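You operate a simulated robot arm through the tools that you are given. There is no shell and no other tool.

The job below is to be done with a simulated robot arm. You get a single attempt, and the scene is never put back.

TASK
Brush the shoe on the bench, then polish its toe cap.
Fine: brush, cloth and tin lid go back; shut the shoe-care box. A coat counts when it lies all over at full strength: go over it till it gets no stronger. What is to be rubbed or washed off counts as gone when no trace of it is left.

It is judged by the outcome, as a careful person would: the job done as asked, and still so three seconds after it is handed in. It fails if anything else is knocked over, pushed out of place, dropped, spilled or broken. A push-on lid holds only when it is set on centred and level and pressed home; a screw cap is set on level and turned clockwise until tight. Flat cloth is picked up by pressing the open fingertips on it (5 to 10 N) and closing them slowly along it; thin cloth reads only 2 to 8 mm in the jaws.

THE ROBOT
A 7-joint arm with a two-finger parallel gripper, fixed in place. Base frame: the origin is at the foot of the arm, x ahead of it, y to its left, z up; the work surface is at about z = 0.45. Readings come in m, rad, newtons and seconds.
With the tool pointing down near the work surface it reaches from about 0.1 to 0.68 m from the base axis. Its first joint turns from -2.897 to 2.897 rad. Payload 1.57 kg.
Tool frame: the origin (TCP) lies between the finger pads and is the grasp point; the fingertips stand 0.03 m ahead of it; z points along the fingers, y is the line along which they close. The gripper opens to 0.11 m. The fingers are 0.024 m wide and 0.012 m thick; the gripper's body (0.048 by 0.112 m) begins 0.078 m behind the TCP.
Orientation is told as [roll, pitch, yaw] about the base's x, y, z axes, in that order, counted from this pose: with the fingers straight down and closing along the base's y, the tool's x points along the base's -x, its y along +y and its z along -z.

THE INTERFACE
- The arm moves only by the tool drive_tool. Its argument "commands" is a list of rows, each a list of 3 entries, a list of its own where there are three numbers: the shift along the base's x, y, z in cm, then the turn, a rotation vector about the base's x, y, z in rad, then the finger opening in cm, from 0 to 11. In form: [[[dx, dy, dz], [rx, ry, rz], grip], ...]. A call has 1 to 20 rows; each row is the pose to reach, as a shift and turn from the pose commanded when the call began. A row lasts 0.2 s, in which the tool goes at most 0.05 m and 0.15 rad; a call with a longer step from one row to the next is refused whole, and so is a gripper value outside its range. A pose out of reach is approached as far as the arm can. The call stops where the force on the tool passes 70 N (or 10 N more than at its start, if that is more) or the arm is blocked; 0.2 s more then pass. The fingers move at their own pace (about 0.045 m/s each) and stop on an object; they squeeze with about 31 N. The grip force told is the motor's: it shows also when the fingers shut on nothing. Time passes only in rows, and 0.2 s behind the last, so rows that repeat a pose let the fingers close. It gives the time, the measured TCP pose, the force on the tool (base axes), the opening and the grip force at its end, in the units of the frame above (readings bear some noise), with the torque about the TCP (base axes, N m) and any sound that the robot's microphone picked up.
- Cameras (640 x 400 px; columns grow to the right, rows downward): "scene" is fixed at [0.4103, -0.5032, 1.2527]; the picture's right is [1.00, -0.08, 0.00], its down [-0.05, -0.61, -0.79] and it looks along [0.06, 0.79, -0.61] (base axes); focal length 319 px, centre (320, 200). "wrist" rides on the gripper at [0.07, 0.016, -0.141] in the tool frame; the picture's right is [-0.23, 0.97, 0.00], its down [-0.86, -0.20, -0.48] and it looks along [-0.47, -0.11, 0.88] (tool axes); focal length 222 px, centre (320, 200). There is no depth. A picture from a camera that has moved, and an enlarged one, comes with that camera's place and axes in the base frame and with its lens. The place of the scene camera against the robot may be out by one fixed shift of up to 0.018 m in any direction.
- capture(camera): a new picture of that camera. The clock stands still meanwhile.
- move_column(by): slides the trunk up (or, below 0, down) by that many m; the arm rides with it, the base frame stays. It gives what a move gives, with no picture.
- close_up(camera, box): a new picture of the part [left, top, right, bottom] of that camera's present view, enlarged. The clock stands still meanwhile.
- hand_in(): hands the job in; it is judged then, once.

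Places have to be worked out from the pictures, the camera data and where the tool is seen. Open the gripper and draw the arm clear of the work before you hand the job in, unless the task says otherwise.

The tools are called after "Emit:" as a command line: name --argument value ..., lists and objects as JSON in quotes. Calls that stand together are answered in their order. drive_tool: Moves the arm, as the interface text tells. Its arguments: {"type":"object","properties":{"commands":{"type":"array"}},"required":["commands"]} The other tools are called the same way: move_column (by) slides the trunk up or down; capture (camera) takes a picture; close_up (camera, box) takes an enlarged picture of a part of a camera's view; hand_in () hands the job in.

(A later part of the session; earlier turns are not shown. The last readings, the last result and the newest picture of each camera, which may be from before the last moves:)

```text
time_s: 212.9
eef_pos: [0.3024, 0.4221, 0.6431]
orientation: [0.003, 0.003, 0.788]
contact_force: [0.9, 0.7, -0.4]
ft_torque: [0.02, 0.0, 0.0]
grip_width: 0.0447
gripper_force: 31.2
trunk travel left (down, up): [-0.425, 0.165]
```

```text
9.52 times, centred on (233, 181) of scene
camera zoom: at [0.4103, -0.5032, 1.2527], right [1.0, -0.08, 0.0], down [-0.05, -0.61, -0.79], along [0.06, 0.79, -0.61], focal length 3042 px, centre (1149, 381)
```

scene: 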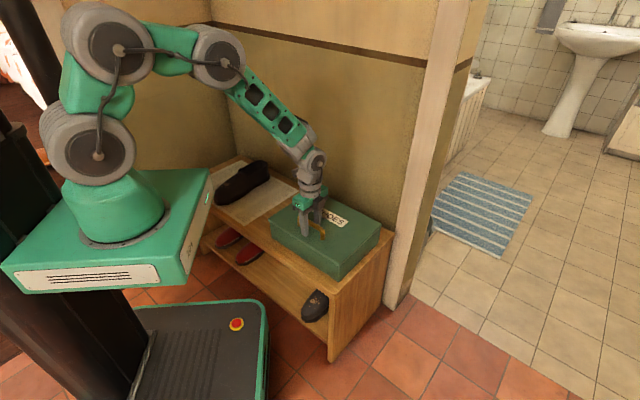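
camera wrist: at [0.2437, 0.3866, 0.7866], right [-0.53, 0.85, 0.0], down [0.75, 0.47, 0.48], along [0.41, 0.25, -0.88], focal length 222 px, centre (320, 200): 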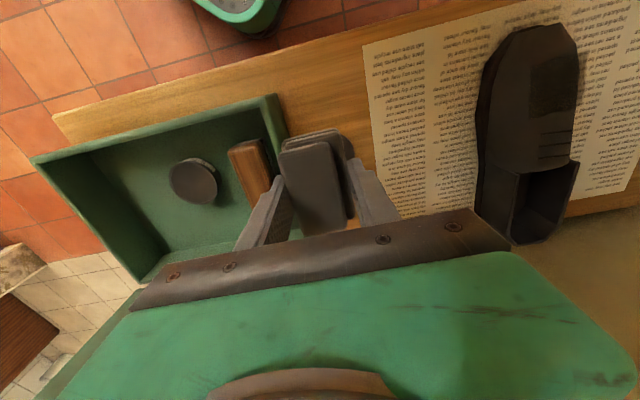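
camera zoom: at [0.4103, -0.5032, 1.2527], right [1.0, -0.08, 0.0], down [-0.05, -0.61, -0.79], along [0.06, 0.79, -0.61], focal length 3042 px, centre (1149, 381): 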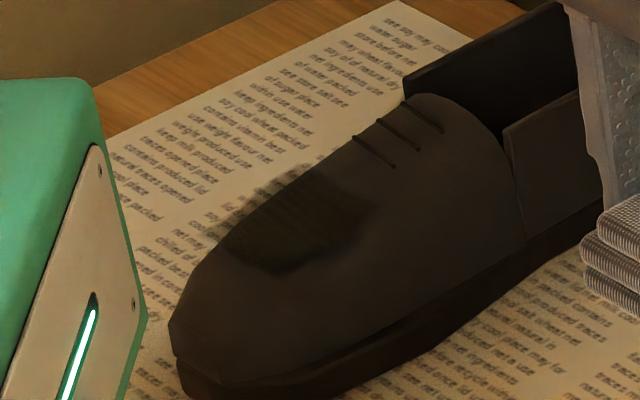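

The coat looks exactly as before this set — no stronger, evenly dark — so the polish is at full strength. I carry the cloth back over its place in the box.

Emit:
drive_tool --commands '[[[3.4, -2.6, 0], [0, 0, 0], 1], [[6.8, -5.2, 0], [0, 0, 0], 1], [[10.2, -7.9, 0], [0, 0, 0], 1], [[13.6, -10.5, 0], [0, 0, 0], 1], [[17, -13.2, 0], [0, 0, 0], 1], [[20.4, -15.8, 0], [0, 0, 0], 1], [[23.7, -18.43, -1], [0, 0, -0.003], 1], [[23.7, -18.43, -5], [0, 0, -0.003], 1], [[23.7, -18.43, -9], [0, 0, -0.003], 1], [[23.7, -18.43, -12], [0, 0, -0.003], 1]]'

Emit:
close_up --camera "scene" --box '[300, 195, 380, 265]'

```text
time_s: 215.1
eef_pos: [0.5413, 0.2358, 0.5238]
orientation: [0.001, 0.001, 0.783]
contact_force: [-1.3, -0.3, -0.8]
ft_torque: [0.02, 0.02, 0.0]
grip_width: 0.0447
gripper_force: 31.0
trunk travel left (down, up): [-0.425, 0.165]
```

```text
5.71 times, centred on (340, 230) of scene
camera zoom: at [0.4103, -0.5032, 1.2527], right [1.0, -0.08, 0.0], down [-0.05, -0.61, -0.79], along [0.06, 0.79, -0.61], focal length 1825 px, centre (206, 29)
```

zoom: 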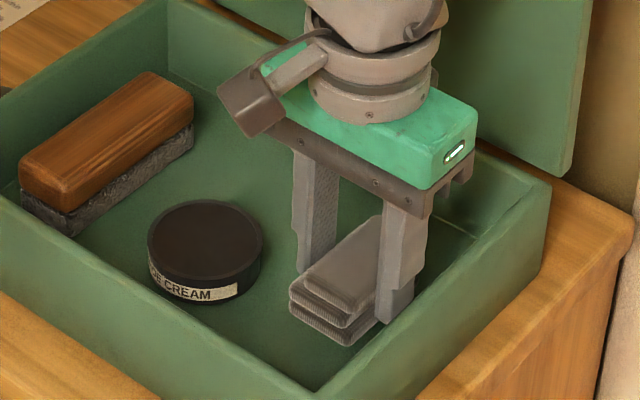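

I lower the pad to the box floor in small steps.

Emit:
drive_tool --commands '[[[-0.15, 0.15, -1], [0, 0, 0], 1], [[-0.15, 0.15, -2], [0, 0, 0], 1], [[-0.15, 0.15, -2.4], [0, 0, 0], 1], [[-0.15, 0.15, -2.6], [0, 0, 0], 1]]'

```text
time_s: 216.1
eef_pos: [0.5381, 0.2394, 0.4988]
orientation: [-0.001, 0.002, 0.783]
contact_force: [-0.4, -0.7, 0.0]
ft_torque: [0.04, -0.01, -0.03]
grip_width: 0.0448
gripper_force: 31.3
trunk travel left (down, up): [-0.425, 0.165]
```

Emit:
drive_tool --commands '[[[0, 0, -0.15], [0, 0, 0], 1], [[0, 0, -0.3], [0, 0, 0], 1], [[0, 0, -0.3], [0, 0, 0], 1]]'

```text
time_s: 216.9
eef_pos: [0.5394, 0.2386, 0.4964]
orientation: [0.001, 0.0, 0.785]
contact_force: [-5.7, -5.0, 22.3]
ft_torque: [0.49, -0.42, 0.02]
grip_width: 0.0448
gripper_force: 31.2
trunk travel left (down, up): [-0.425, 0.165]
```

The pad rests on the floor (22 N). I ease 1.5 mm, open to 5.2 cm, and rise.

Emit:
drive_tool --commands '[[[0, 0, 0.15], [0, 0, 0], 1], [[0, 0, 0.15], [0, 0, 0], 5.2], [[0, 0, 0.15], [0, 0, 0], 5.2], [[0, 0, 2], [0, 0, 0], 5.2], [[0, 0, 5], [0, 0, 0], 5.2], [[0, 0, 9], [0, 0, 0], 5.2], [[0, 0, 13], [0, 0, 0], 5.2]]'

Emit:
close_up --camera "scene" --box '[290, 195, 380, 265]'

Emit:
capture --camera "wrist"

```text
time_s: 218.5
eef_pos: [0.5367, 0.238, 0.6252]
orientation: [0.003, 0.003, 0.783]
contact_force: [0.0, -0.2, -0.1]
ft_torque: [0.0, 0.0, 0.0]
grip_width: 0.0521
gripper_force: 0.1
trunk travel left (down, up): [-0.425, 0.165]
```

```text
5.71 times, centred on (335, 230) of scene
camera zoom: at [0.4103, -0.5032, 1.2527], right [1.0, -0.08, 0.0], down [-0.05, -0.61, -0.79], along [0.06, 0.79, -0.61], focal length 1825 px, centre (234, 29)
```

zoom: 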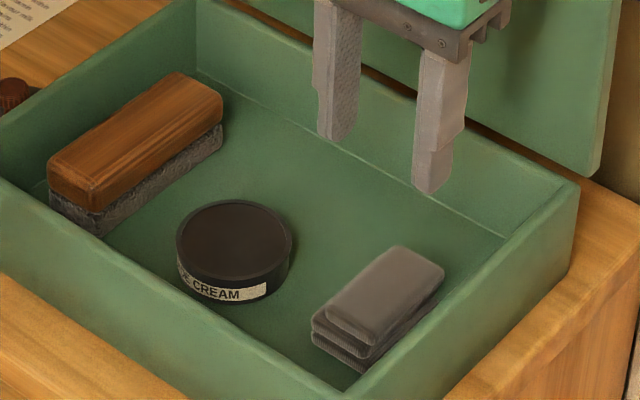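

```text
taken
camera wrist: at [0.4779, 0.2021, 0.7671], right [-0.53, 0.85, 0.0], down [0.75, 0.46, 0.48], along [0.4, 0.25, -0.88], focal length 222 px, centre (320, 200)
```

wrist: 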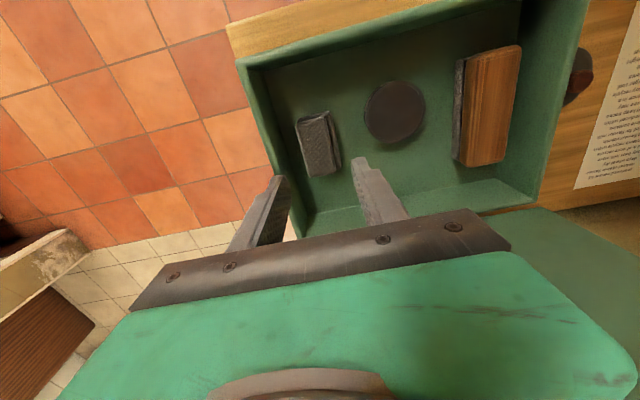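

The cloth is back. Now the tin lid: I first measure the tin's present position precisely.

Emit:
close_up --camera "wrist" --box '[345, 65, 445, 160]'

```text
4.21 times, centred on (395, 112) of wrist
camera zoom: at [0.4779, 0.2021, 0.7671], right [-0.53, 0.85, 0.0], down [0.75, 0.46, 0.48], along [0.4, 0.25, -0.88], focal length 935 px, centre (4, 568)
```

zoom: 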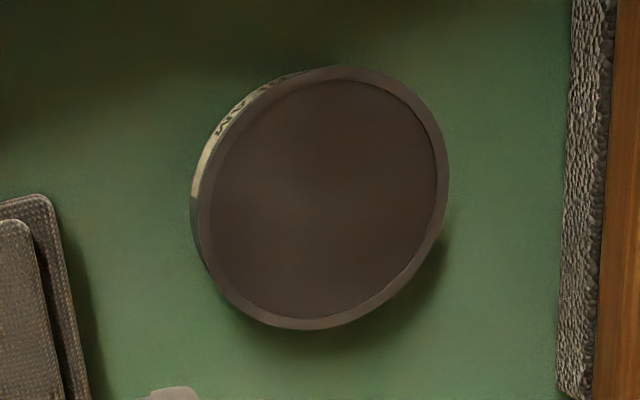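

The tin reads at (0.457,0.297), within error of before. I repeat the earlier overhead view from the same pose for a direct comparison.

Emit:
drive_tool --commands '[[[-2.5, 2, 1.5], [0, 0, 0], 5.2], [[-5, 4, 3], [0, 0, 0], 5.2], [[-7.87, 6.05, 3.3], [0, 0, 0], 5.2], [[-7.87, 6.05, 3.3], [0, 0, 0], 5.2]]'

Emit:
close_up --camera "wrist" --box '[220, 85, 380, 200]'

```text
time_s: 219.5
eef_pos: [0.4601, 0.3027, 0.6579]
orientation: [0.0, 0.0, 0.784]
contact_force: [0.0, 0.6, 0.3]
ft_torque: [-0.01, 0.0, -0.01]
grip_width: 0.0522
gripper_force: 0.0
trunk travel left (down, up): [-0.425, 0.165]
```

```text
3.48 times, centred on (300, 142) of wrist
camera zoom: at [0.4, 0.2642, 0.8003], right [-0.53, 0.85, 0.0], down [0.75, 0.46, 0.48], along [0.41, 0.25, -0.88], focal length 773 px, centre (390, 400)
```

zoom: 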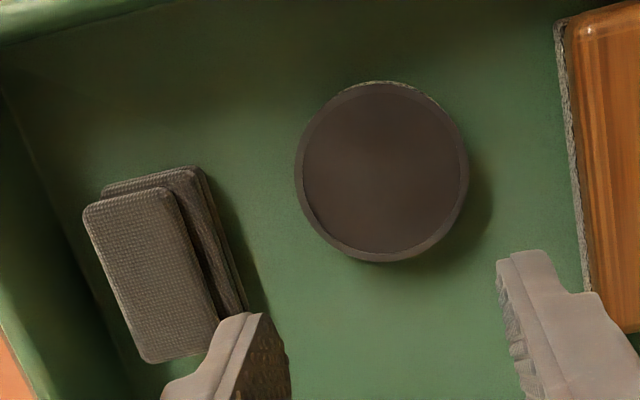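

The tin hasn't moved: (0.460,0.2964). Now I go above the lid on the bench to measure its knob.

Emit:
drive_tool --commands '[[[-3, 3.3, 0], [0, 0, 0], 5], [[-6, 6.6, 0], [0, 0, 0], 5], [[-9, 10, 0], [0, 0, 0], 5], [[-12, 13.3, -0.5], [0, 0, 0], 5], [[-13.75, 15.3, -1.5], [0, 0, 0], 5], [[-13.75, 15.3, -2], [0, 0, 0], 5]]'

Emit:
capture --camera "wrist"

Emit:
close_up --camera "wrist" --box '[260, 85, 380, 185]'

```text
time_s: 220.9
eef_pos: [0.323, 0.4531, 0.6368]
orientation: [0.0, 0.001, 0.786]
contact_force: [-0.5, -1.1, -1.0]
ft_torque: [-0.01, -0.03, -0.03]
grip_width: 0.0499
gripper_force: 0.0
trunk travel left (down, up): [-0.425, 0.165]
```

```text
taken
camera wrist: at [0.2633, 0.4164, 0.7787], right [-0.53, 0.85, 0.0], down [0.75, 0.46, 0.48], along [0.41, 0.25, -0.88], focal length 222 px, centre (320, 200)
```

wrist: 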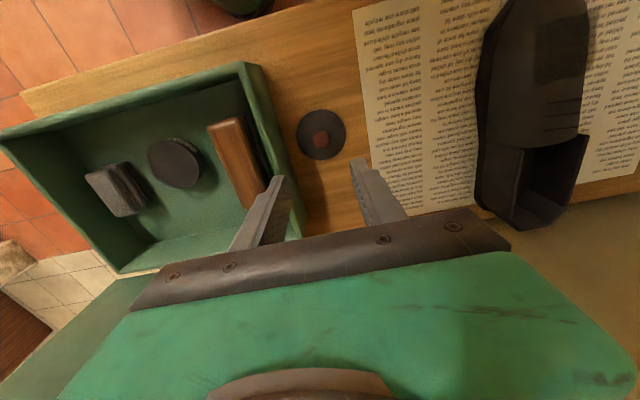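

```text
4.00 times, centred on (320, 135) of wrist
camera zoom: at [0.2633, 0.4164, 0.7787], right [-0.53, 0.85, 0.0], down [0.75, 0.46, 0.48], along [0.41, 0.25, -0.88], focal length 888 px, centre (320, 460)
```

zoom: 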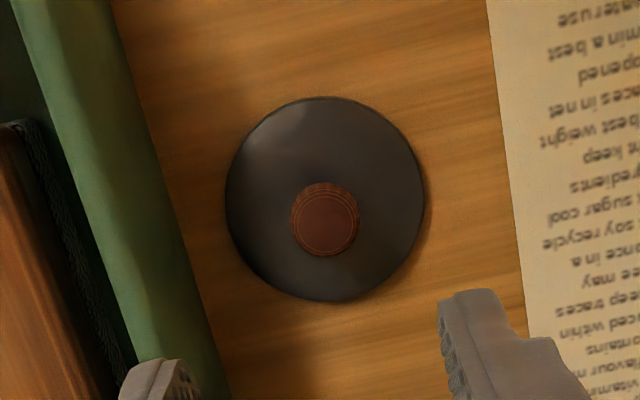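

The lid's knob is at (0.3222,0.454). I descend with a 5 cm opening to the same grip height as before.

Emit:
drive_tool --commands '[[[0, 0.05, -4], [0, 0, -0.002], 5], [[0, 0.05, -8], [0, 0, -0.002], 5], [[0, 0.05, -12], [0, 0, -0.002], 5], [[0, 0.05, -13.8], [0, 0, -0.002], 5], [[0, 0.05, -14.4], [0, 0, -0.002], 5], [[0, 0.05, -14.4], [0, 0, -0.002], 5]]'

Emit:
close_up --camera "scene" --box '[240, 180, 320, 240]'

Emit:
close_up --camera "wrist" --box '[240, 100, 400, 240]'

```text
time_s: 222.3
eef_pos: [0.3221, 0.4522, 0.4934]
orientation: [0.001, 0.002, 0.78]
contact_force: [-0.1, -0.6, -0.5]
ft_torque: [0.03, -0.02, -0.02]
grip_width: 0.0503
gripper_force: 0.1
trunk travel left (down, up): [-0.425, 0.165]
```

```text
6.67 times, centred on (280, 210) of scene
camera zoom: at [0.4103, -0.5032, 1.2527], right [1.0, -0.08, 0.0], down [-0.05, -0.61, -0.79], along [0.06, 0.79, -0.61], focal length 2130 px, centre (587, 133)
```

zoom: 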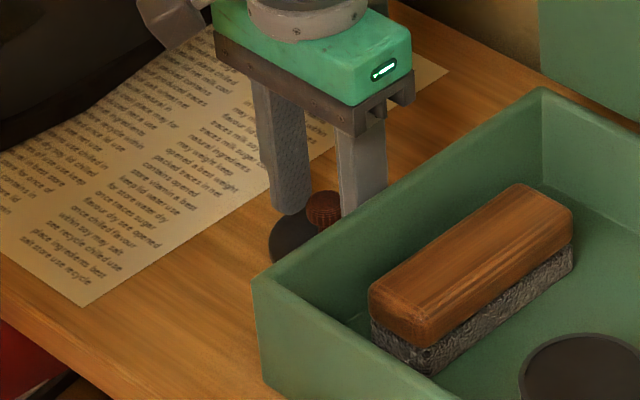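

```text
2.86 times, centred on (320, 170) of wrist
camera zoom: at [0.2628, 0.4153, 0.6351], right [-0.52, 0.85, 0.0], down [0.75, 0.46, 0.48], along [0.41, 0.25, -0.88], focal length 635 px, centre (320, 286)
```

zoom: 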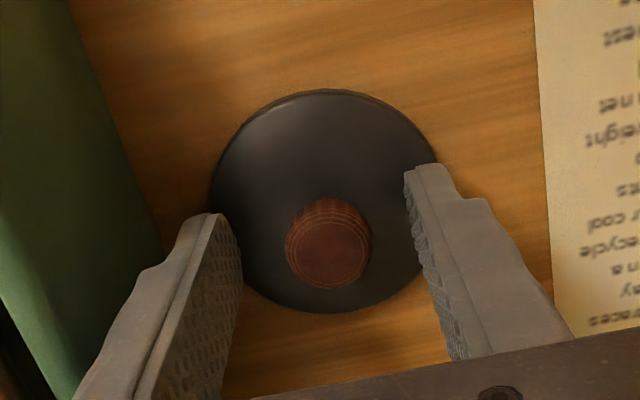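

The knob is centred between the fingers. I lower 2 mm more and close.

Emit:
drive_tool --commands '[[[0, 0, -0.2], [0, 0, 0], 5], [[0, 0, -0.2], [0, 0, 0], 3.4], [[0, 0, -0.2], [0, 0, 0], 2.6], [[0, 0, -0.2], [0, 0, 0], 1.5], [[0, 0, -0.2], [0, 0, 0], 1.5], [[0, 0, -0.2], [0, 0, 0], 1.5]]'

Emit:
close_up --camera "wrist" --box '[240, 100, 400, 240]'

```text
time_s: 223.7
eef_pos: [0.3226, 0.452, 0.4915]
orientation: [-0.001, 0.001, 0.782]
contact_force: [0.9, 0.1, 0.5]
ft_torque: [0.0, 0.01, 0.0]
grip_width: 0.0224
gripper_force: 30.9
trunk travel left (down, up): [-0.425, 0.165]
```

```text
2.86 times, centred on (320, 170) of wrist
camera zoom: at [0.2627, 0.4157, 0.6333], right [-0.52, 0.85, 0.0], down [0.75, 0.46, 0.48], along [0.41, 0.25, -0.88], focal length 635 px, centre (320, 286)
```

zoom: 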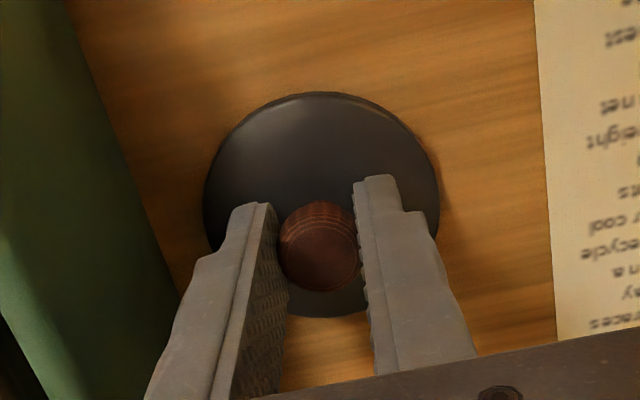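

Gripped (2.24 cm). I lift it and compare the lid's position in the hand with the earlier picture.

Emit:
drive_tool --commands '[[[0, 0, 2], [0, 0, 0], 1.5], [[0, 0, 6], [0, 0, 0], 1.5], [[0, 0, 10], [0, 0, 0], 1.5], [[0, 0, 14.5], [0, 0, 0], 1.5]]'

Emit:
close_up --camera "wrist" --box '[240, 100, 400, 240]'

Emit:
close_up --camera "scene" --box '[220, 130, 320, 220]'

```text
time_s: 224.7
eef_pos: [0.3208, 0.4507, 0.6373]
orientation: [0.001, 0.002, 0.782]
contact_force: [0.2, -0.7, 0.0]
ft_torque: [-0.01, 0.0, 0.0]
grip_width: 0.0222
gripper_force: 30.4
trunk travel left (down, up): [-0.425, 0.165]
```

```text
2.86 times, centred on (320, 170) of wrist
camera zoom: at [0.2613, 0.4148, 0.779], right [-0.52, 0.85, 0.0], down [0.75, 0.46, 0.47], along [0.4, 0.25, -0.88], focal length 635 px, centre (320, 286)
```

zoom: 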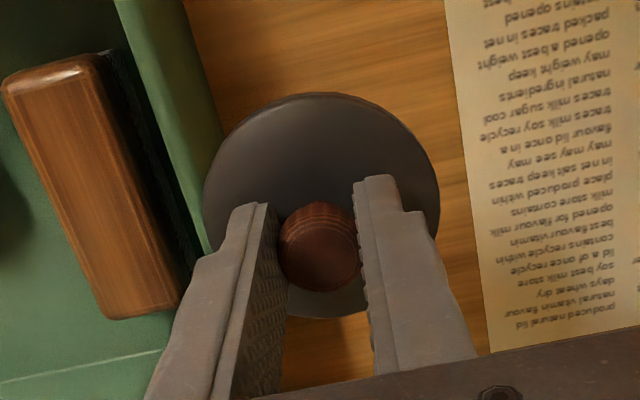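

```text
4.44 times, centred on (270, 175) of scene
camera zoom: at [0.4103, -0.5032, 1.2527], right [1.0, -0.08, 0.0], down [-0.05, -0.61, -0.79], along [0.06, 0.79, -0.61], focal length 1420 px, centre (542, 311)
```

zoom: 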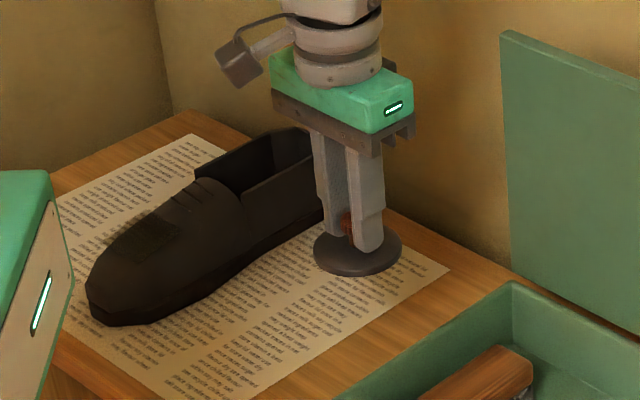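

The lid sits in the hand as before. By my move bookkeeping the lid's seat corresponds to a shift of (+13.7,-15.7) cm from here; I carry it over the tin and lower to 1 cm above the seat.

Emit:
drive_tool --commands '[[[3, -3.4, 0], [0, 0, 0], 1.5], [[6, -6.9, 0], [0, 0, 0], 1.5], [[9, -10.3, 0], [0, 0, 0], 1.5], [[12, -13.7, 0], [0, 0, 0], 1.5], [[13.68, -15.67, 0], [0, 0, 0], 1.5], [[13.68, -15.67, -3], [0, 0, 0], 1.5], [[13.68, -15.67, -6.5], [0, 0, 0], 1.5], [[13.68, -15.67, -9], [0, 0, 0], 1.5], [[13.68, -15.67, -9.8], [0, 0, 0], 1.5], [[13.68, -15.67, -9.8], [0, 0, 0], 1.5]]'

Emit:
close_up --camera "scene" --box '[280, 195, 360, 260]'

Emit:
close_up --camera "wrist" --box '[240, 100, 400, 240]'

```text
time_s: 226.9
eef_pos: [0.4595, 0.2961, 0.5391]
orientation: [0.0, 0.002, 0.78]
contact_force: [0.5, 1.3, -0.2]
ft_torque: [0.01, -0.04, 0.01]
grip_width: 0.0221
gripper_force: 30.9
trunk travel left (down, up): [-0.425, 0.165]
```

```text
6.15 times, centred on (320, 228) of scene
camera zoom: at [0.4103, -0.5032, 1.2527], right [1.0, -0.08, 0.0], down [-0.05, -0.61, -0.79], along [0.06, 0.79, -0.61], focal length 1966 px, centre (320, 31)
```

zoom: 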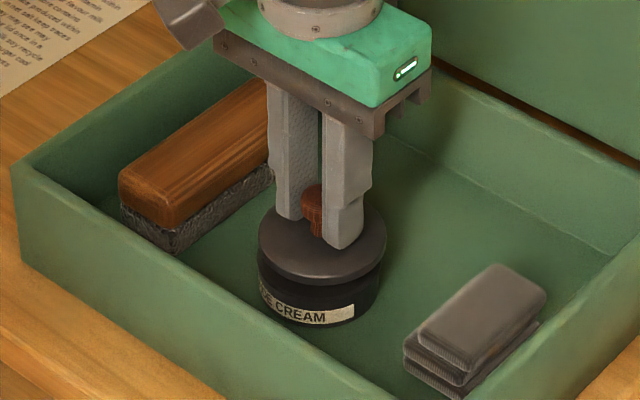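

```text
2.86 times, centred on (320, 170) of wrist
camera zoom: at [0.4004, 0.2594, 0.6808], right [-0.52, 0.85, 0.0], down [0.75, 0.46, 0.48], along [0.41, 0.25, -0.88], focal length 635 px, centre (320, 286)
```

zoom: 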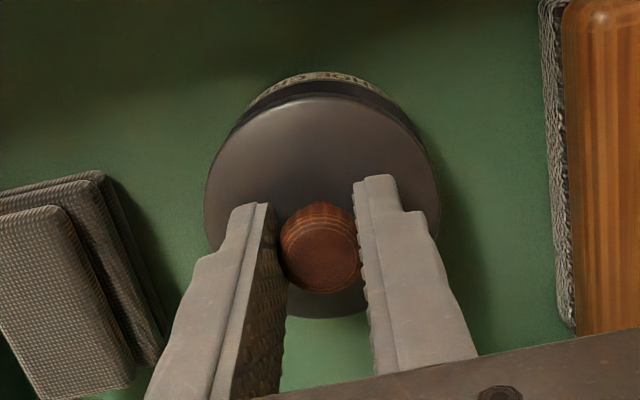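

The lid hovers about 1 cm above the tin and looks centred within ~1 mm. I lower it onto the tin and press down gently, listening for the snap.

Emit:
drive_tool --commands '[[[-0.04, -0.03, -0.5], [0, 0, 0], 1.5], [[-0.04, -0.03, -0.9], [0, 0, 0], 1.5], [[-0.04, -0.03, -1.1], [0, 0, 0], 1.5], [[-0.04, -0.03, -1.1], [0, 0, 0], 1.5]]'

Emit:
close_up --camera "scene" --box '[290, 205, 350, 255]'

```text
time_s: 227.9
eef_pos: [0.4584, 0.2954, 0.5267]
orientation: [0.002, 0.003, 0.781]
contact_force: [-0.2, -0.2, -0.6]
ft_torque: [-0.02, -0.02, 0.0]
grip_width: 0.0221
gripper_force: 31.4
trunk travel left (down, up): [-0.425, 0.165]
```

```text
8.00 times, centred on (320, 230) of scene
camera zoom: at [0.4103, -0.5032, 1.2527], right [1.0, -0.08, 0.0], down [-0.05, -0.61, -0.79], along [0.06, 0.79, -0.61], focal length 2556 px, centre (320, -40)
```

zoom: 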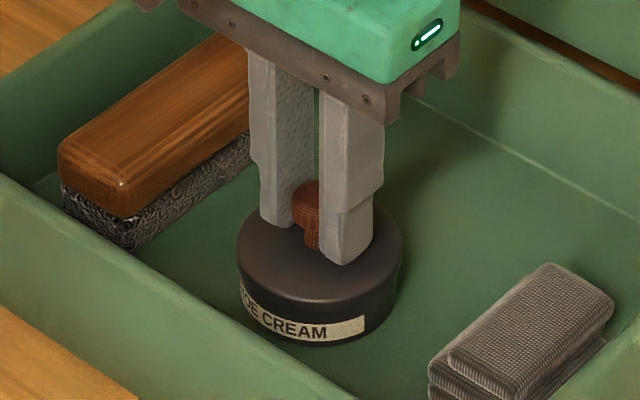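

Almost seated, no force yet. I press a few millimetres further in small steps.

Emit:
drive_tool --commands '[[[0, 0, -0.1], [0, 0, 0], 1.5], [[0, 0, -0.2], [0, 0, 0], 1.5], [[0, 0, -0.3], [0, 0, 0], 1.5], [[0, 0, -0.3], [0, 0, 0], 1.5]]'

```text
time_s: 228.9
eef_pos: [0.4579, 0.2968, 0.5248]
orientation: [-0.001, -0.003, 0.782]
contact_force: [-11.3, -4.3, 30.3]
ft_torque: [-0.21, 0.41, 0.03]
grip_width: 0.0223
gripper_force: 31.2
trunk travel left (down, up): [-0.425, 0.165]
heard: snap
```

A snap — the lid is home at the original height. I relieve the press, open the fingers, and rise.

Emit:
drive_tool --commands '[[[0, 0, 0.2], [0, 0, 0], 1.5], [[0, 0, 0.2], [0, 0, 0], 3], [[0, 0, 0.2], [0, 0, 0], 5], [[0, 0, 0.2], [0, 0, 0], 5], [[0, 0, 3], [0, 0, 0], 5], [[0, 0, 7], [0, 0, 0], 5], [[0, 0, 11], [0, 0, 0], 5]]'

Emit:
close_up --camera "scene" --box '[290, 205, 350, 255]'

Emit:
capture --camera "wrist"

```text
time_s: 230.5
eef_pos: [0.4569, 0.2956, 0.6336]
orientation: [0.002, 0.002, 0.782]
contact_force: [-0.4, -0.7, 0.3]
ft_torque: [0.0, -0.02, 0.01]
grip_width: 0.0502
gripper_force: 0.0
trunk travel left (down, up): [-0.425, 0.165]
```

```text
8.00 times, centred on (320, 230) of scene
camera zoom: at [0.4103, -0.5032, 1.2527], right [1.0, -0.08, 0.0], down [-0.05, -0.61, -0.79], along [0.06, 0.79, -0.61], focal length 2556 px, centre (320, -40)
```

zoom: 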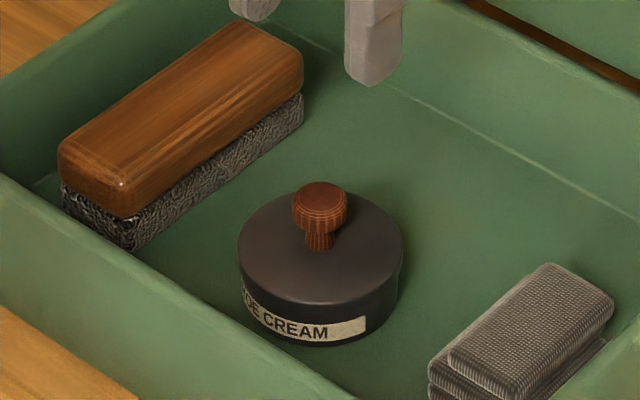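

```text
taken
camera wrist: at [0.3986, 0.2596, 0.7755], right [-0.52, 0.85, 0.0], down [0.75, 0.46, 0.48], along [0.41, 0.25, -0.88], focal length 222 px, centre (320, 200)
```

wrist: 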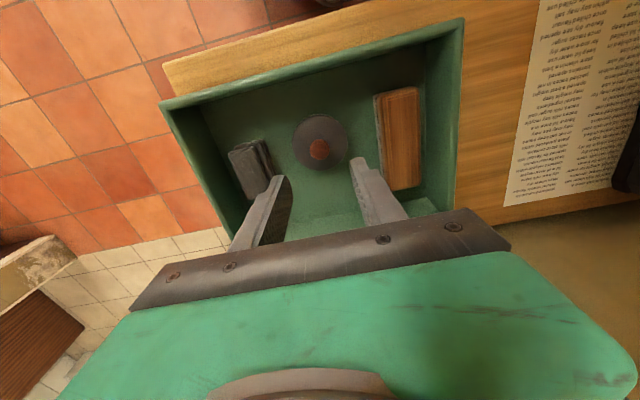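

The tin is closed level and brush, cloth and tin stand in the box. Now I raise the hand, turn it back to yaw -0.803 and look at the open lid and its handle.

Emit:
drive_tool --commands '[[[0, 0, 2], [0, 0, -0.145], 5], [[0, 0, 4], [0, 0, -0.29], 5], [[0, 0, 6], [0, 0, -0.435], 5], [[-0.2, 0, 8], [0, 0, -0.58], 5], [[-0.4, 0, 9.5], [0, 0, -0.725], 5], [[-0.6, -0.1, 10.5], [0, 0, -0.87], 5], [[-0.8, -0.2, 11.6], [0, 0, -1.015], 5], [[-1, -0.4, 11.6], [0, 0, -1.16], 5], [[-1, -0.4, 11.6], [0, 0, -1.305], 5], [[-1, -0.4, 11.6], [0, 0, -1.45], 4], [[-1, -0.4, 11.6], [0, 0, -1.585], 3]]'

Emit:
capture --camera "wrist"

Emit:
close_up --camera "scene" --box '[260, 80, 400, 260]'

```text
time_s: 232.9
eef_pos: [0.4489, 0.2917, 0.7489]
orientation: [0.0, 0.001, -0.806]
contact_force: [-0.1, 0.6, 0.7]
ft_torque: [0.03, 0.0, 0.0]
grip_width: 0.03
gripper_force: 0.2
trunk travel left (down, up): [-0.425, 0.165]
```

```text
taken
camera wrist: at [0.4135, 0.354, 0.8915], right [0.86, 0.51, 0.0], down [0.45, -0.76, 0.48], along [0.24, -0.41, -0.88], focal length 222 px, centre (320, 200)
```

wrist: 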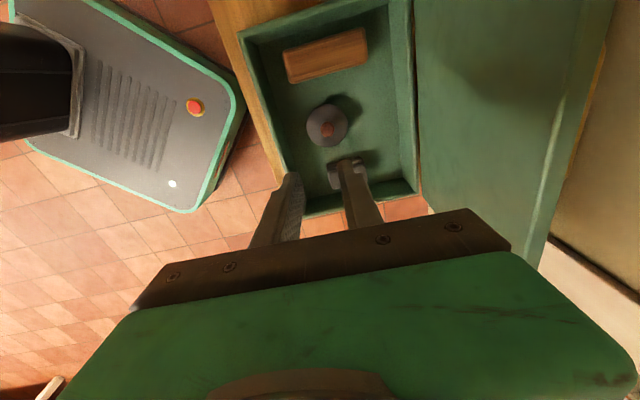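

```text
2.22 times, centred on (330, 170) of scene
camera zoom: at [0.4103, -0.5032, 1.2527], right [1.0, -0.08, 0.0], down [-0.05, -0.61, -0.79], along [0.06, 0.79, -0.61], focal length 710 px, centre (298, 267)
```

zoom: 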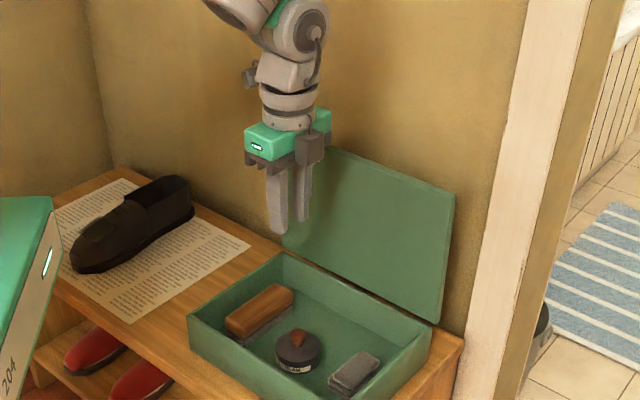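

The lid leans just past vertical (~1.6 rad), too near the wall to straddle the handle, so I'll take the lid by its top edge, left of the handle, and lead it down. First I zoom on the top edge to measure it.

Emit:
close_up --camera "wrist" --box '[480, 0, 640, 200]'

Emit:
close_up --camera "scene" --box '[300, 130, 380, 220]'

```text
2.00 times, centred on (560, 100) of wrist
camera zoom: at [0.4135, 0.354, 0.8915], right [0.86, 0.51, 0.0], down [0.45, -0.76, 0.48], along [0.24, -0.41, -0.88], focal length 444 px, centre (-160, 400)
```

zoom: 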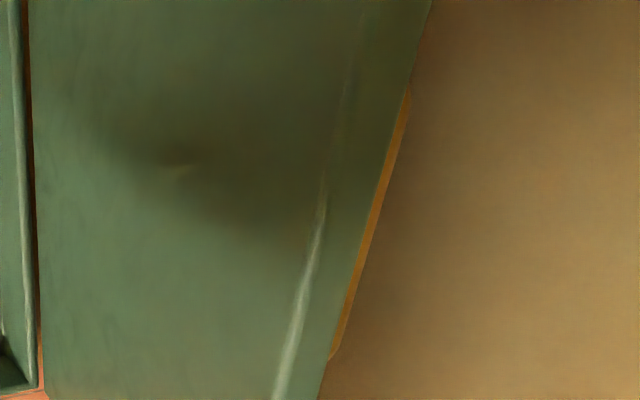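

```text
4.44 times, centred on (340, 175) of scene
camera zoom: at [0.4103, -0.5032, 1.2527], right [1.0, -0.08, 0.0], down [-0.05, -0.61, -0.79], along [0.06, 0.79, -0.61], focal length 1420 px, centre (231, 311)
```

zoom: 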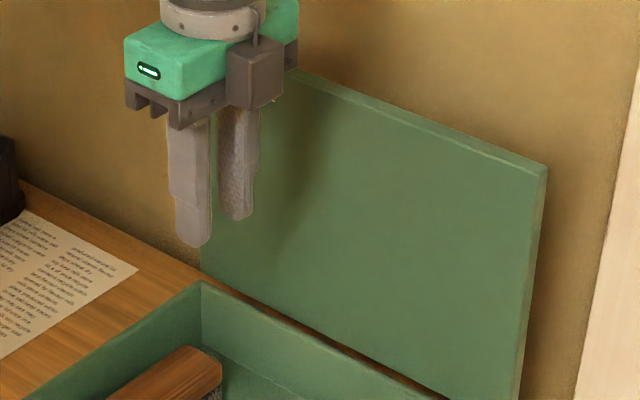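

The lid's top edge is ~1.4 cm thick at about n=0.234 (lid practically vertical), top z≈0.755. I go up and over to straddle it at (0.525,0.436) with a 4 cm opening.

Emit:
drive_tool --commands '[[[1.3, 1.9, 2.5], [0, 0, 0.003], 4], [[2.6, 3.8, 5], [0, 0, 0.003], 4], [[3.9, 6.2, 7.8], [0, 0, 0.003], 4], [[5.2, 8.8, 9.2], [0, 0, 0.003], 4], [[6.5, 11.6, 9.4], [0, 0, 0.003], 4], [[7.65, 14.47, 9.4], [0, 0, 0.003], 4], [[7.65, 14.47, 9.4], [0, 0, 0.003], 4]]'

Emit:
capture --camera "wrist"

Emit:
close_up --camera "scene" --box '[260, 80, 400, 220]'

```text
time_s: 234.5
eef_pos: [0.5239, 0.4388, 0.8452]
orientation: [-0.001, 0.001, -0.8]
contact_force: [0.5, -0.3, 0.0]
ft_torque: [-0.02, -0.02, -0.03]
grip_width: 0.0399
gripper_force: 0.0
trunk travel left (down, up): [-0.425, 0.165]
```

```text
taken
camera wrist: at [0.4887, 0.501, 0.987], right [0.86, 0.51, 0.0], down [0.45, -0.75, 0.48], along [0.25, -0.41, -0.88], focal length 222 px, centre (320, 200)
```

wrist: 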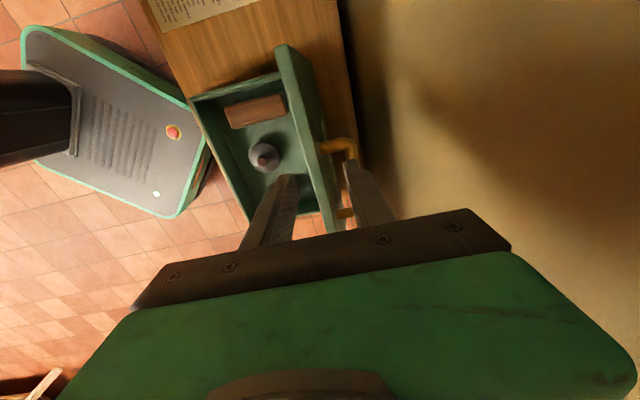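

```text
2.86 times, centred on (330, 150) of scene
camera zoom: at [0.4103, -0.5032, 1.2527], right [1.0, -0.08, 0.0], down [-0.05, -0.61, -0.79], along [0.06, 0.79, -0.61], focal length 913 px, centre (291, 343)
```

zoom: 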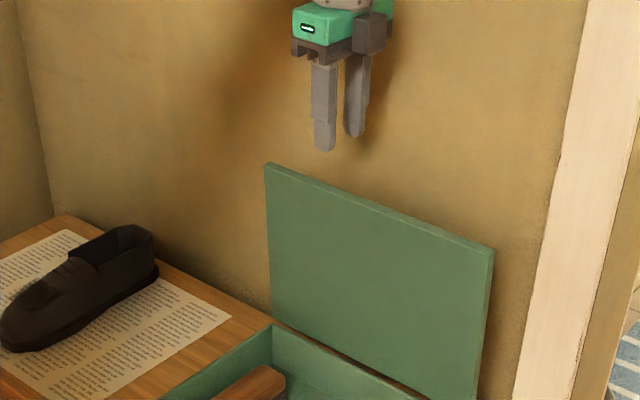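

I zoom in on the wrist view to check how the lid's edge lies between the fingertips.

Emit:
close_up --camera "wrist" --box '[240, 40, 400, 240]'

```text
2.00 times, centred on (320, 140) of wrist
camera zoom: at [0.4887, 0.501, 0.987], right [0.86, 0.51, 0.0], down [0.45, -0.75, 0.48], along [0.25, -0.41, -0.88], focal length 444 px, centre (320, 320)
```

zoom: 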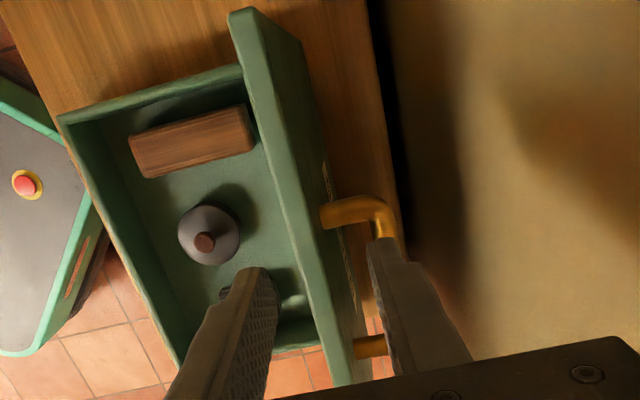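

The lid's edge centre is ~6 mm nearer the robot than the hand's centre. I shift by that and descend so the fingertips straddle the edge by about 2 cm.

Emit:
drive_tool --commands '[[[-0.4, -0.38, -2], [0, 0, 0], 4], [[-0.45, -0.43, -4.5], [0, 0, 0], 4], [[-0.45, -0.43, -6.5], [0, 0, 0], 4], [[-0.45, -0.43, -8], [0, 0, 0], 4], [[-0.45, -0.43, -8], [0, 0, 0], 4]]'

Emit:
close_up --camera "wrist" --box '[240, 40, 400, 240]'

Emit:
close_up --camera "scene" --box '[280, 90, 380, 200]'

```text
time_s: 235.7
eef_pos: [0.5198, 0.4328, 0.7648]
orientation: [0.001, 0.002, -0.801]
contact_force: [-0.5, -0.3, 0.8]
ft_torque: [-0.02, -0.04, -0.02]
grip_width: 0.04
gripper_force: 0.1
trunk travel left (down, up): [-0.425, 0.165]
```

```text
2.00 times, centred on (320, 140) of wrist
camera zoom: at [0.485, 0.4939, 0.9062], right [0.86, 0.51, 0.0], down [0.45, -0.75, 0.48], along [0.25, -0.41, -0.88], focal length 444 px, centre (320, 320)
```

zoom: 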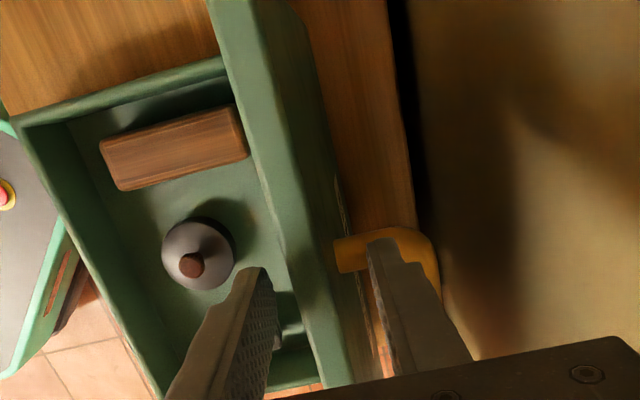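

```text
3.64 times, centred on (330, 145) of scene
camera zoom: at [0.4103, -0.5032, 1.2527], right [1.0, -0.08, 0.0], down [-0.05, -0.61, -0.79], along [0.06, 0.79, -0.61], focal length 1162 px, centre (284, 400)
```

zoom: 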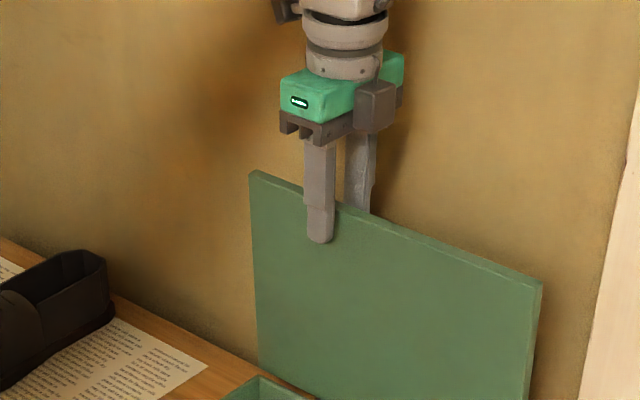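

The fingers straddle the lid's edge without contact. I close on it.

Emit:
drive_tool --commands '[[[0, 0, 0], [0, 0, 0], 3], [[0, 0, 0], [0, 0, 0], 2], [[0, 0, 0], [0, 0, 0], 0.5], [[0, 0, 0], [0, 0, 0], 0.5], [[0, 0, 0], [0, 0, 0], 0.5]]'

Emit:
close_up --camera "scene" --box '[280, 90, 380, 200]'

```text
time_s: 236.9
eef_pos: [0.5208, 0.4325, 0.767]
orientation: [0.002, 0.002, -0.799]
contact_force: [3.1, 1.3, -2.7]
ft_torque: [0.62, -0.6, 0.75]
grip_width: 0.0148
gripper_force: 30.8
trunk travel left (down, up): [-0.425, 0.165]
```

```text
3.64 times, centred on (330, 145) of scene
camera zoom: at [0.4103, -0.5032, 1.2527], right [1.0, -0.08, 0.0], down [-0.05, -0.61, -0.79], along [0.06, 0.79, -0.61], focal length 1162 px, centre (284, 400)
```

zoom: 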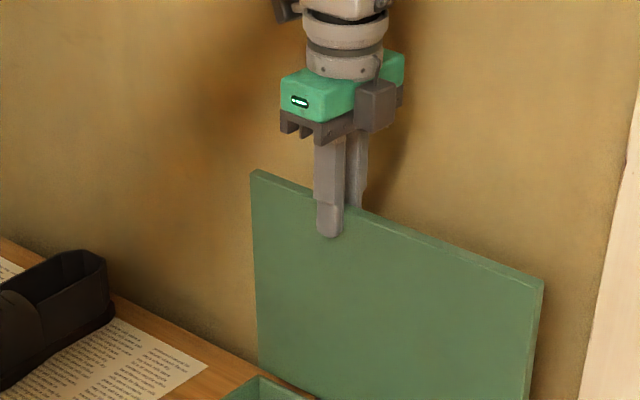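

The lid's edge is gripped (1.48 cm). I swing the lid forward along its arc, turning the hand with it, first by 0.3 rad.

Emit:
drive_tool --commands '[[[-0.87, -0.84, -0.04], [0.035, -0.036, 0], 0.5], [[-1.75, -1.69, -0.13], [0.0694, -0.072, 0], 0.5], [[-2.62, -2.53, -0.29], [0.104, -0.108, 0], 0.5], [[-3.48, -3.36, -0.51], [0.1388, -0.144, 0], 0.5], [[-4.33, -4.18, -0.79], [0.1735, -0.18, 0], 0.5], [[-5.18, -4.99, -1.12], [0.208, -0.216, 0], 0.5], [[-5.18, -4.99, -1.12], [0.208, -0.216, 0], 0.5]]'

Emit:
close_up --camera "scene" --box '[250, 80, 390, 260]'

```text
time_s: 238.5
eef_pos: [0.469, 0.3814, 0.7538]
orientation: [0.304, 0.0, -0.803]
contact_force: [6.4, -5.0, 5.6]
ft_torque: [0.27, -0.88, 0.66]
grip_width: 0.0151
gripper_force: 31.4
trunk travel left (down, up): [-0.425, 0.165]
```

```text
2.22 times, centred on (320, 170) of scene
camera zoom: at [0.4103, -0.5032, 1.2527], right [1.0, -0.08, 0.0], down [-0.05, -0.61, -0.79], along [0.06, 0.79, -0.61], focal length 710 px, centre (320, 267)
```

zoom: 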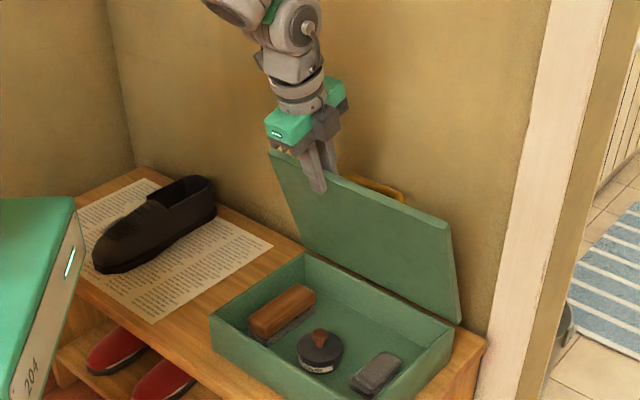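

Low forces, the lid follows nicely. I continue to 0.65 rad of swing, watching for reach limits.

Emit:
drive_tool --commands '[[[-0.83, -0.8, -0.41], [0.035, -0.036, 0], 0.5], [[-1.65, -1.59, -0.85], [0.0694, -0.072, 0], 0.5], [[-2.44, -2.35, -1.36], [0.104, -0.108, 0], 0.5], [[-3.22, -3.1, -1.91], [0.1388, -0.144, 0], 0.5], [[-3.97, -3.83, -2.53], [0.1735, -0.18, 0], 0.5], [[-4.71, -4.54, -3.19], [0.208, -0.216, 0], 0.5], [[-4.71, -4.54, -3.19], [0.208, -0.216, 0], 0.5]]'

Emit:
close_up --camera "scene" --box '[250, 80, 390, 260]'

```text
time_s: 240.1
eef_pos: [0.4227, 0.3352, 0.7205]
orientation: [0.6, -0.002, -0.802]
contact_force: [17.3, -11.0, -2.7]
ft_torque: [0.14, -0.9, 0.51]
grip_width: 0.0152
gripper_force: 31.2
trunk travel left (down, up): [-0.425, 0.165]
```

```text
2.22 times, centred on (320, 170) of scene
camera zoom: at [0.4103, -0.5032, 1.2527], right [1.0, -0.08, 0.0], down [-0.05, -0.61, -0.79], along [0.06, 0.79, -0.61], focal length 710 px, centre (320, 267)
```

zoom: 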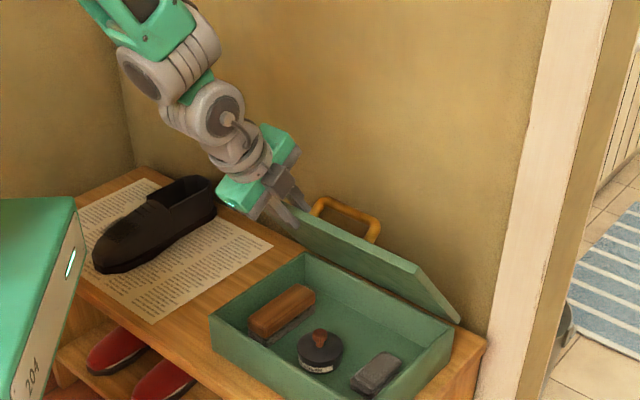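

The lid is at ~0.93 rad and still reachable. I continue to ~0.63 rad with a small sideways correction.

Emit:
drive_tool --commands '[[[-0.6, -0.75, -0.7], [0.035, -0.036, 0], 0.5], [[-1.25, -1.5, -1.48], [0.0694, -0.072, 0], 0.5], [[-1.9, -2.1, -2.3], [0.104, -0.108, 0], 0.5], [[-2.52, -2.72, -3.14], [0.1388, -0.144, 0], 0.5], [[-3.1, -3.28, -4.05], [0.1735, -0.18, 0], 0.5], [[-3.67, -3.84, -4.98], [0.208, -0.216, 0], 0.5], [[-3.67, -3.84, -4.98], [0.208, -0.216, 0], 0.5]]'

Emit:
close_up --camera "scene" --box '[220, 80, 390, 270]'

```text
time_s: 241.7
eef_pos: [0.3871, 0.2991, 0.6695]
orientation: [0.903, -0.001, -0.801]
contact_force: [24.5, 0.5, -10.1]
ft_torque: [0.11, -1.09, 0.09]
grip_width: 0.0152
gripper_force: 31.4
trunk travel left (down, up): [-0.425, 0.165]
```

```text
2.11 times, centred on (305, 175) of scene
camera zoom: at [0.4103, -0.5032, 1.2527], right [1.0, -0.08, 0.0], down [-0.05, -0.61, -0.79], along [0.06, 0.79, -0.61], focal length 672 px, centre (352, 253)
```

zoom: 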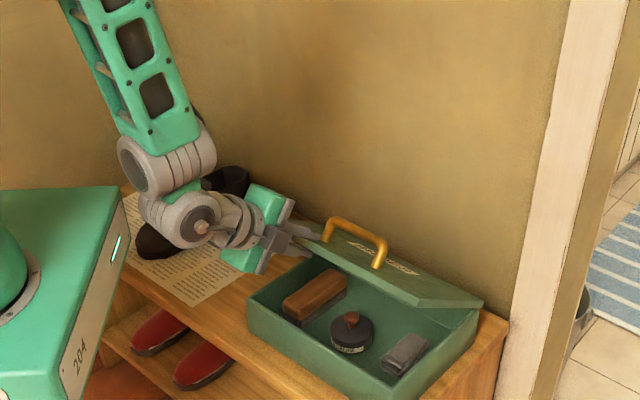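

The lid is at ~0.62 rad. Going further with this tilt would bring the wrist near the robot's own body, so I open the fingers so the lid rests on the front finger, while turning the hand more upright and sliding sideways clear of the handle's post.

Emit:
drive_tool --commands '[[[-0.14, 0.99, 0.79], [-0.0694, 0.072, 0], 3.3], [[-0.23, 2.28, 1.4], [-0.139, 0.144, 0], 5.1], [[-0.25, 3.65, 1.86], [-0.208, 0.216, 0], 6.9], [[-0.01, 4.43, 1.99], [-0.278, 0.288, 0], 8], [[0.18, 4.61, 1.78], [-0.347, 0.36, 0], 8], [[0.18, 4.61, 1.78], [-0.347, 0.36, 0], 8]]'

Emit:
close_up --camera "scene" --box '[220, 100, 390, 270]'

Emit:
capture --camera "wrist"

```text
time_s: 243.1
eef_pos: [0.3878, 0.3457, 0.6887]
orientation: [0.4, 0.0, -0.799]
contact_force: [-0.7, -1.2, 0.0]
ft_torque: [0.0, 0.06, -0.03]
grip_width: 0.0816
gripper_force: 0.7
trunk travel left (down, up): [-0.425, 0.165]
```

```text
2.35 times, centred on (305, 185) of scene
camera zoom: at [0.4103, -0.5032, 1.2527], right [1.0, -0.08, 0.0], down [-0.05, -0.61, -0.79], along [0.06, 0.79, -0.61], focal length 752 px, centre (355, 235)
```

zoom: 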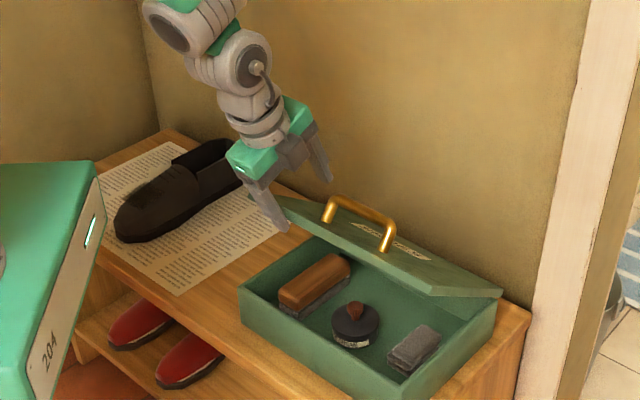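

```text
taken
camera wrist: at [0.3111, 0.3677, 0.8252], right [0.8, 0.46, 0.38], down [0.33, -0.87, 0.36], along [0.5, -0.17, -0.85], focal length 222 px, centre (320, 200)
```

wrist: 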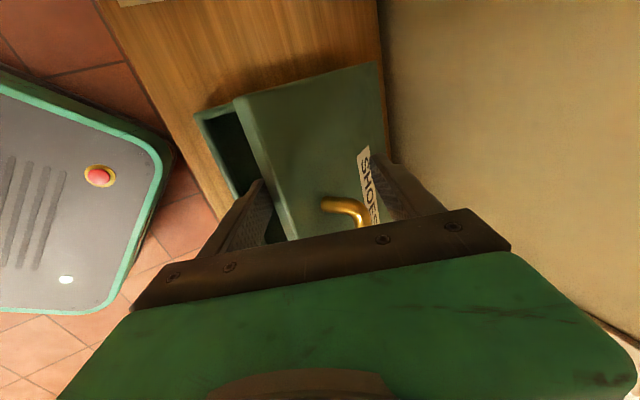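

The lid now rests on the front finger, with the hand upright. I lower it along the arc to about 0.4 rad.

Emit:
drive_tool --commands '[[[-0.55, -0.53, -1.15], [0, 0, 0], 8], [[-1.05, -1.01, -2.33], [0, 0, 0], 8], [[-1.43, -1.37, -3.35], [0, 0, 0], 8], [[-1.76, -1.7, -4.39], [0, 0, 0], 8], [[-1.76, -1.7, -4.39], [0, 0, 0], 8]]'

Emit:
close_up --camera "scene" --box '[220, 130, 380, 270]'

```text
time_s: 244.3
eef_pos: [0.3693, 0.327, 0.6445]
orientation: [0.4, -0.001, -0.801]
contact_force: [-2.2, -1.8, -0.9]
ft_torque: [-0.02, 0.04, 0.0]
grip_width: 0.0823
gripper_force: 1.0
trunk travel left (down, up): [-0.425, 0.165]
```

```text
2.86 times, centred on (300, 200) of scene
camera zoom: at [0.4103, -0.5032, 1.2527], right [1.0, -0.08, 0.0], down [-0.05, -0.61, -0.79], along [0.06, 0.79, -0.61], focal length 913 px, centre (377, 200)
```

zoom: 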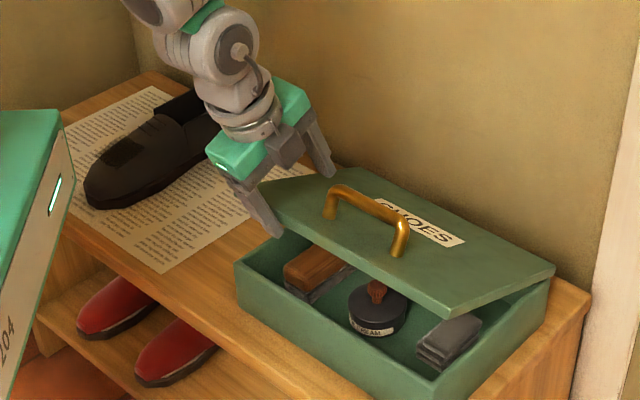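

Working well. I continue down to about 0.2 rad.

Emit:
drive_tool --commands '[[[-0.31, -0.29, -1.07], [0, 0, 0], 8], [[-0.57, -0.55, -2.15], [0, 0, 0], 8], [[-0.8, -0.76, -3.25], [0, 0, 0], 8], [[-0.98, -0.94, -4.2], [0, 0, 0], 8], [[-0.98, -0.94, -4.2], [0, 0, 0], 8]]'

Emit:
close_up --camera "scene" --box '[230, 150, 370, 270]'

Emit:
capture --camera "wrist"

```text
time_s: 245.5
eef_pos: [0.3588, 0.3163, 0.6012]
orientation: [0.4, 0.001, -0.8]
contact_force: [-1.5, -1.9, -1.3]
ft_torque: [-0.05, 0.05, 0.03]
grip_width: 0.0818
gripper_force: 0.7
trunk travel left (down, up): [-0.425, 0.165]
```

```text
3.33 times, centred on (300, 210) of scene
camera zoom: at [0.4103, -0.5032, 1.2527], right [1.0, -0.08, 0.0], down [-0.05, -0.61, -0.79], along [0.06, 0.79, -0.61], focal length 1065 px, centre (387, 167)
```

zoom: 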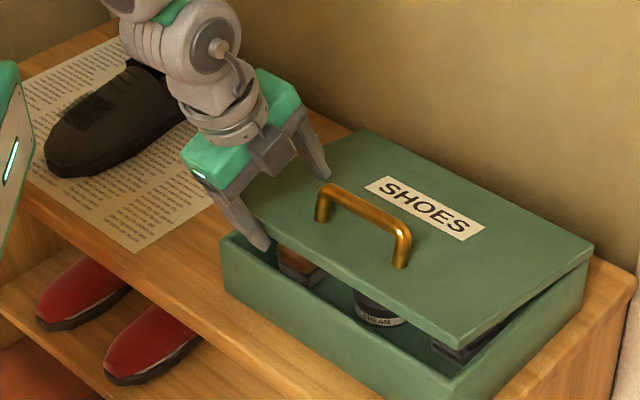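

```text
taken
camera wrist: at [0.2834, 0.3399, 0.7388], right [0.8, 0.46, 0.38], down [0.33, -0.87, 0.36], along [0.5, -0.17, -0.85], focal length 222 px, centre (320, 200)
```

wrist: 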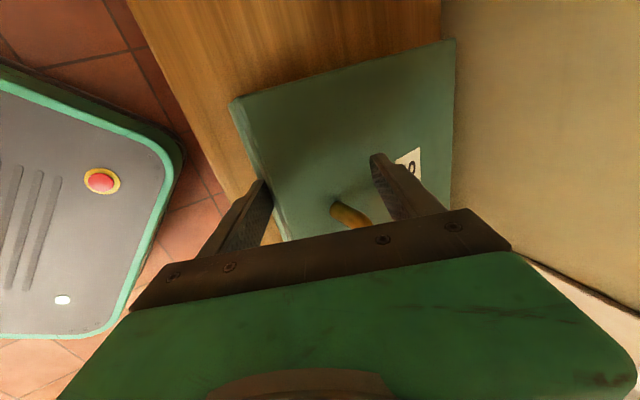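

The lid is down to ~0.2 rad, resting on the fingertip. I slide the finger so only its tip supports the edge and lower the rest.

Emit:
drive_tool --commands '[[[-0.28, -0.27, 0.9], [0, 0, 0], 8], [[-0.42, -0.4, 0], [0, 0, 0], 8], [[-0.5, -0.48, -1], [0, 0, 0], 8], [[-0.57, -0.55, -1.7], [0, 0, 0], 8], [[-0.57, -0.55, -1.7], [0, 0, 0], 8]]'

Emit:
close_up --camera "scene" --box '[230, 160, 350, 260]'

```text
time_s: 246.7
eef_pos: [0.3548, 0.3108, 0.5849]
orientation: [0.4, -0.001, -0.802]
contact_force: [-0.6, -2.9, -0.9]
ft_torque: [-0.11, 0.03, 0.09]
grip_width: 0.0825
gripper_force: 1.6
trunk travel left (down, up): [-0.425, 0.165]
```

```text
4.00 times, centred on (290, 210) of scene
camera zoom: at [0.4103, -0.5032, 1.2527], right [1.0, -0.08, 0.0], down [-0.05, -0.61, -0.79], along [0.06, 0.79, -0.61], focal length 1278 px, centre (440, 160)
```

zoom: 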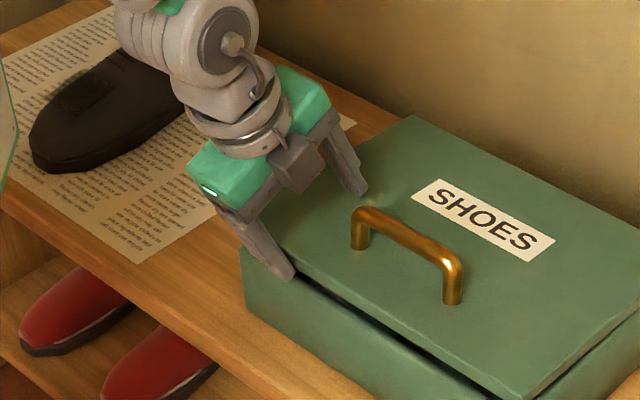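

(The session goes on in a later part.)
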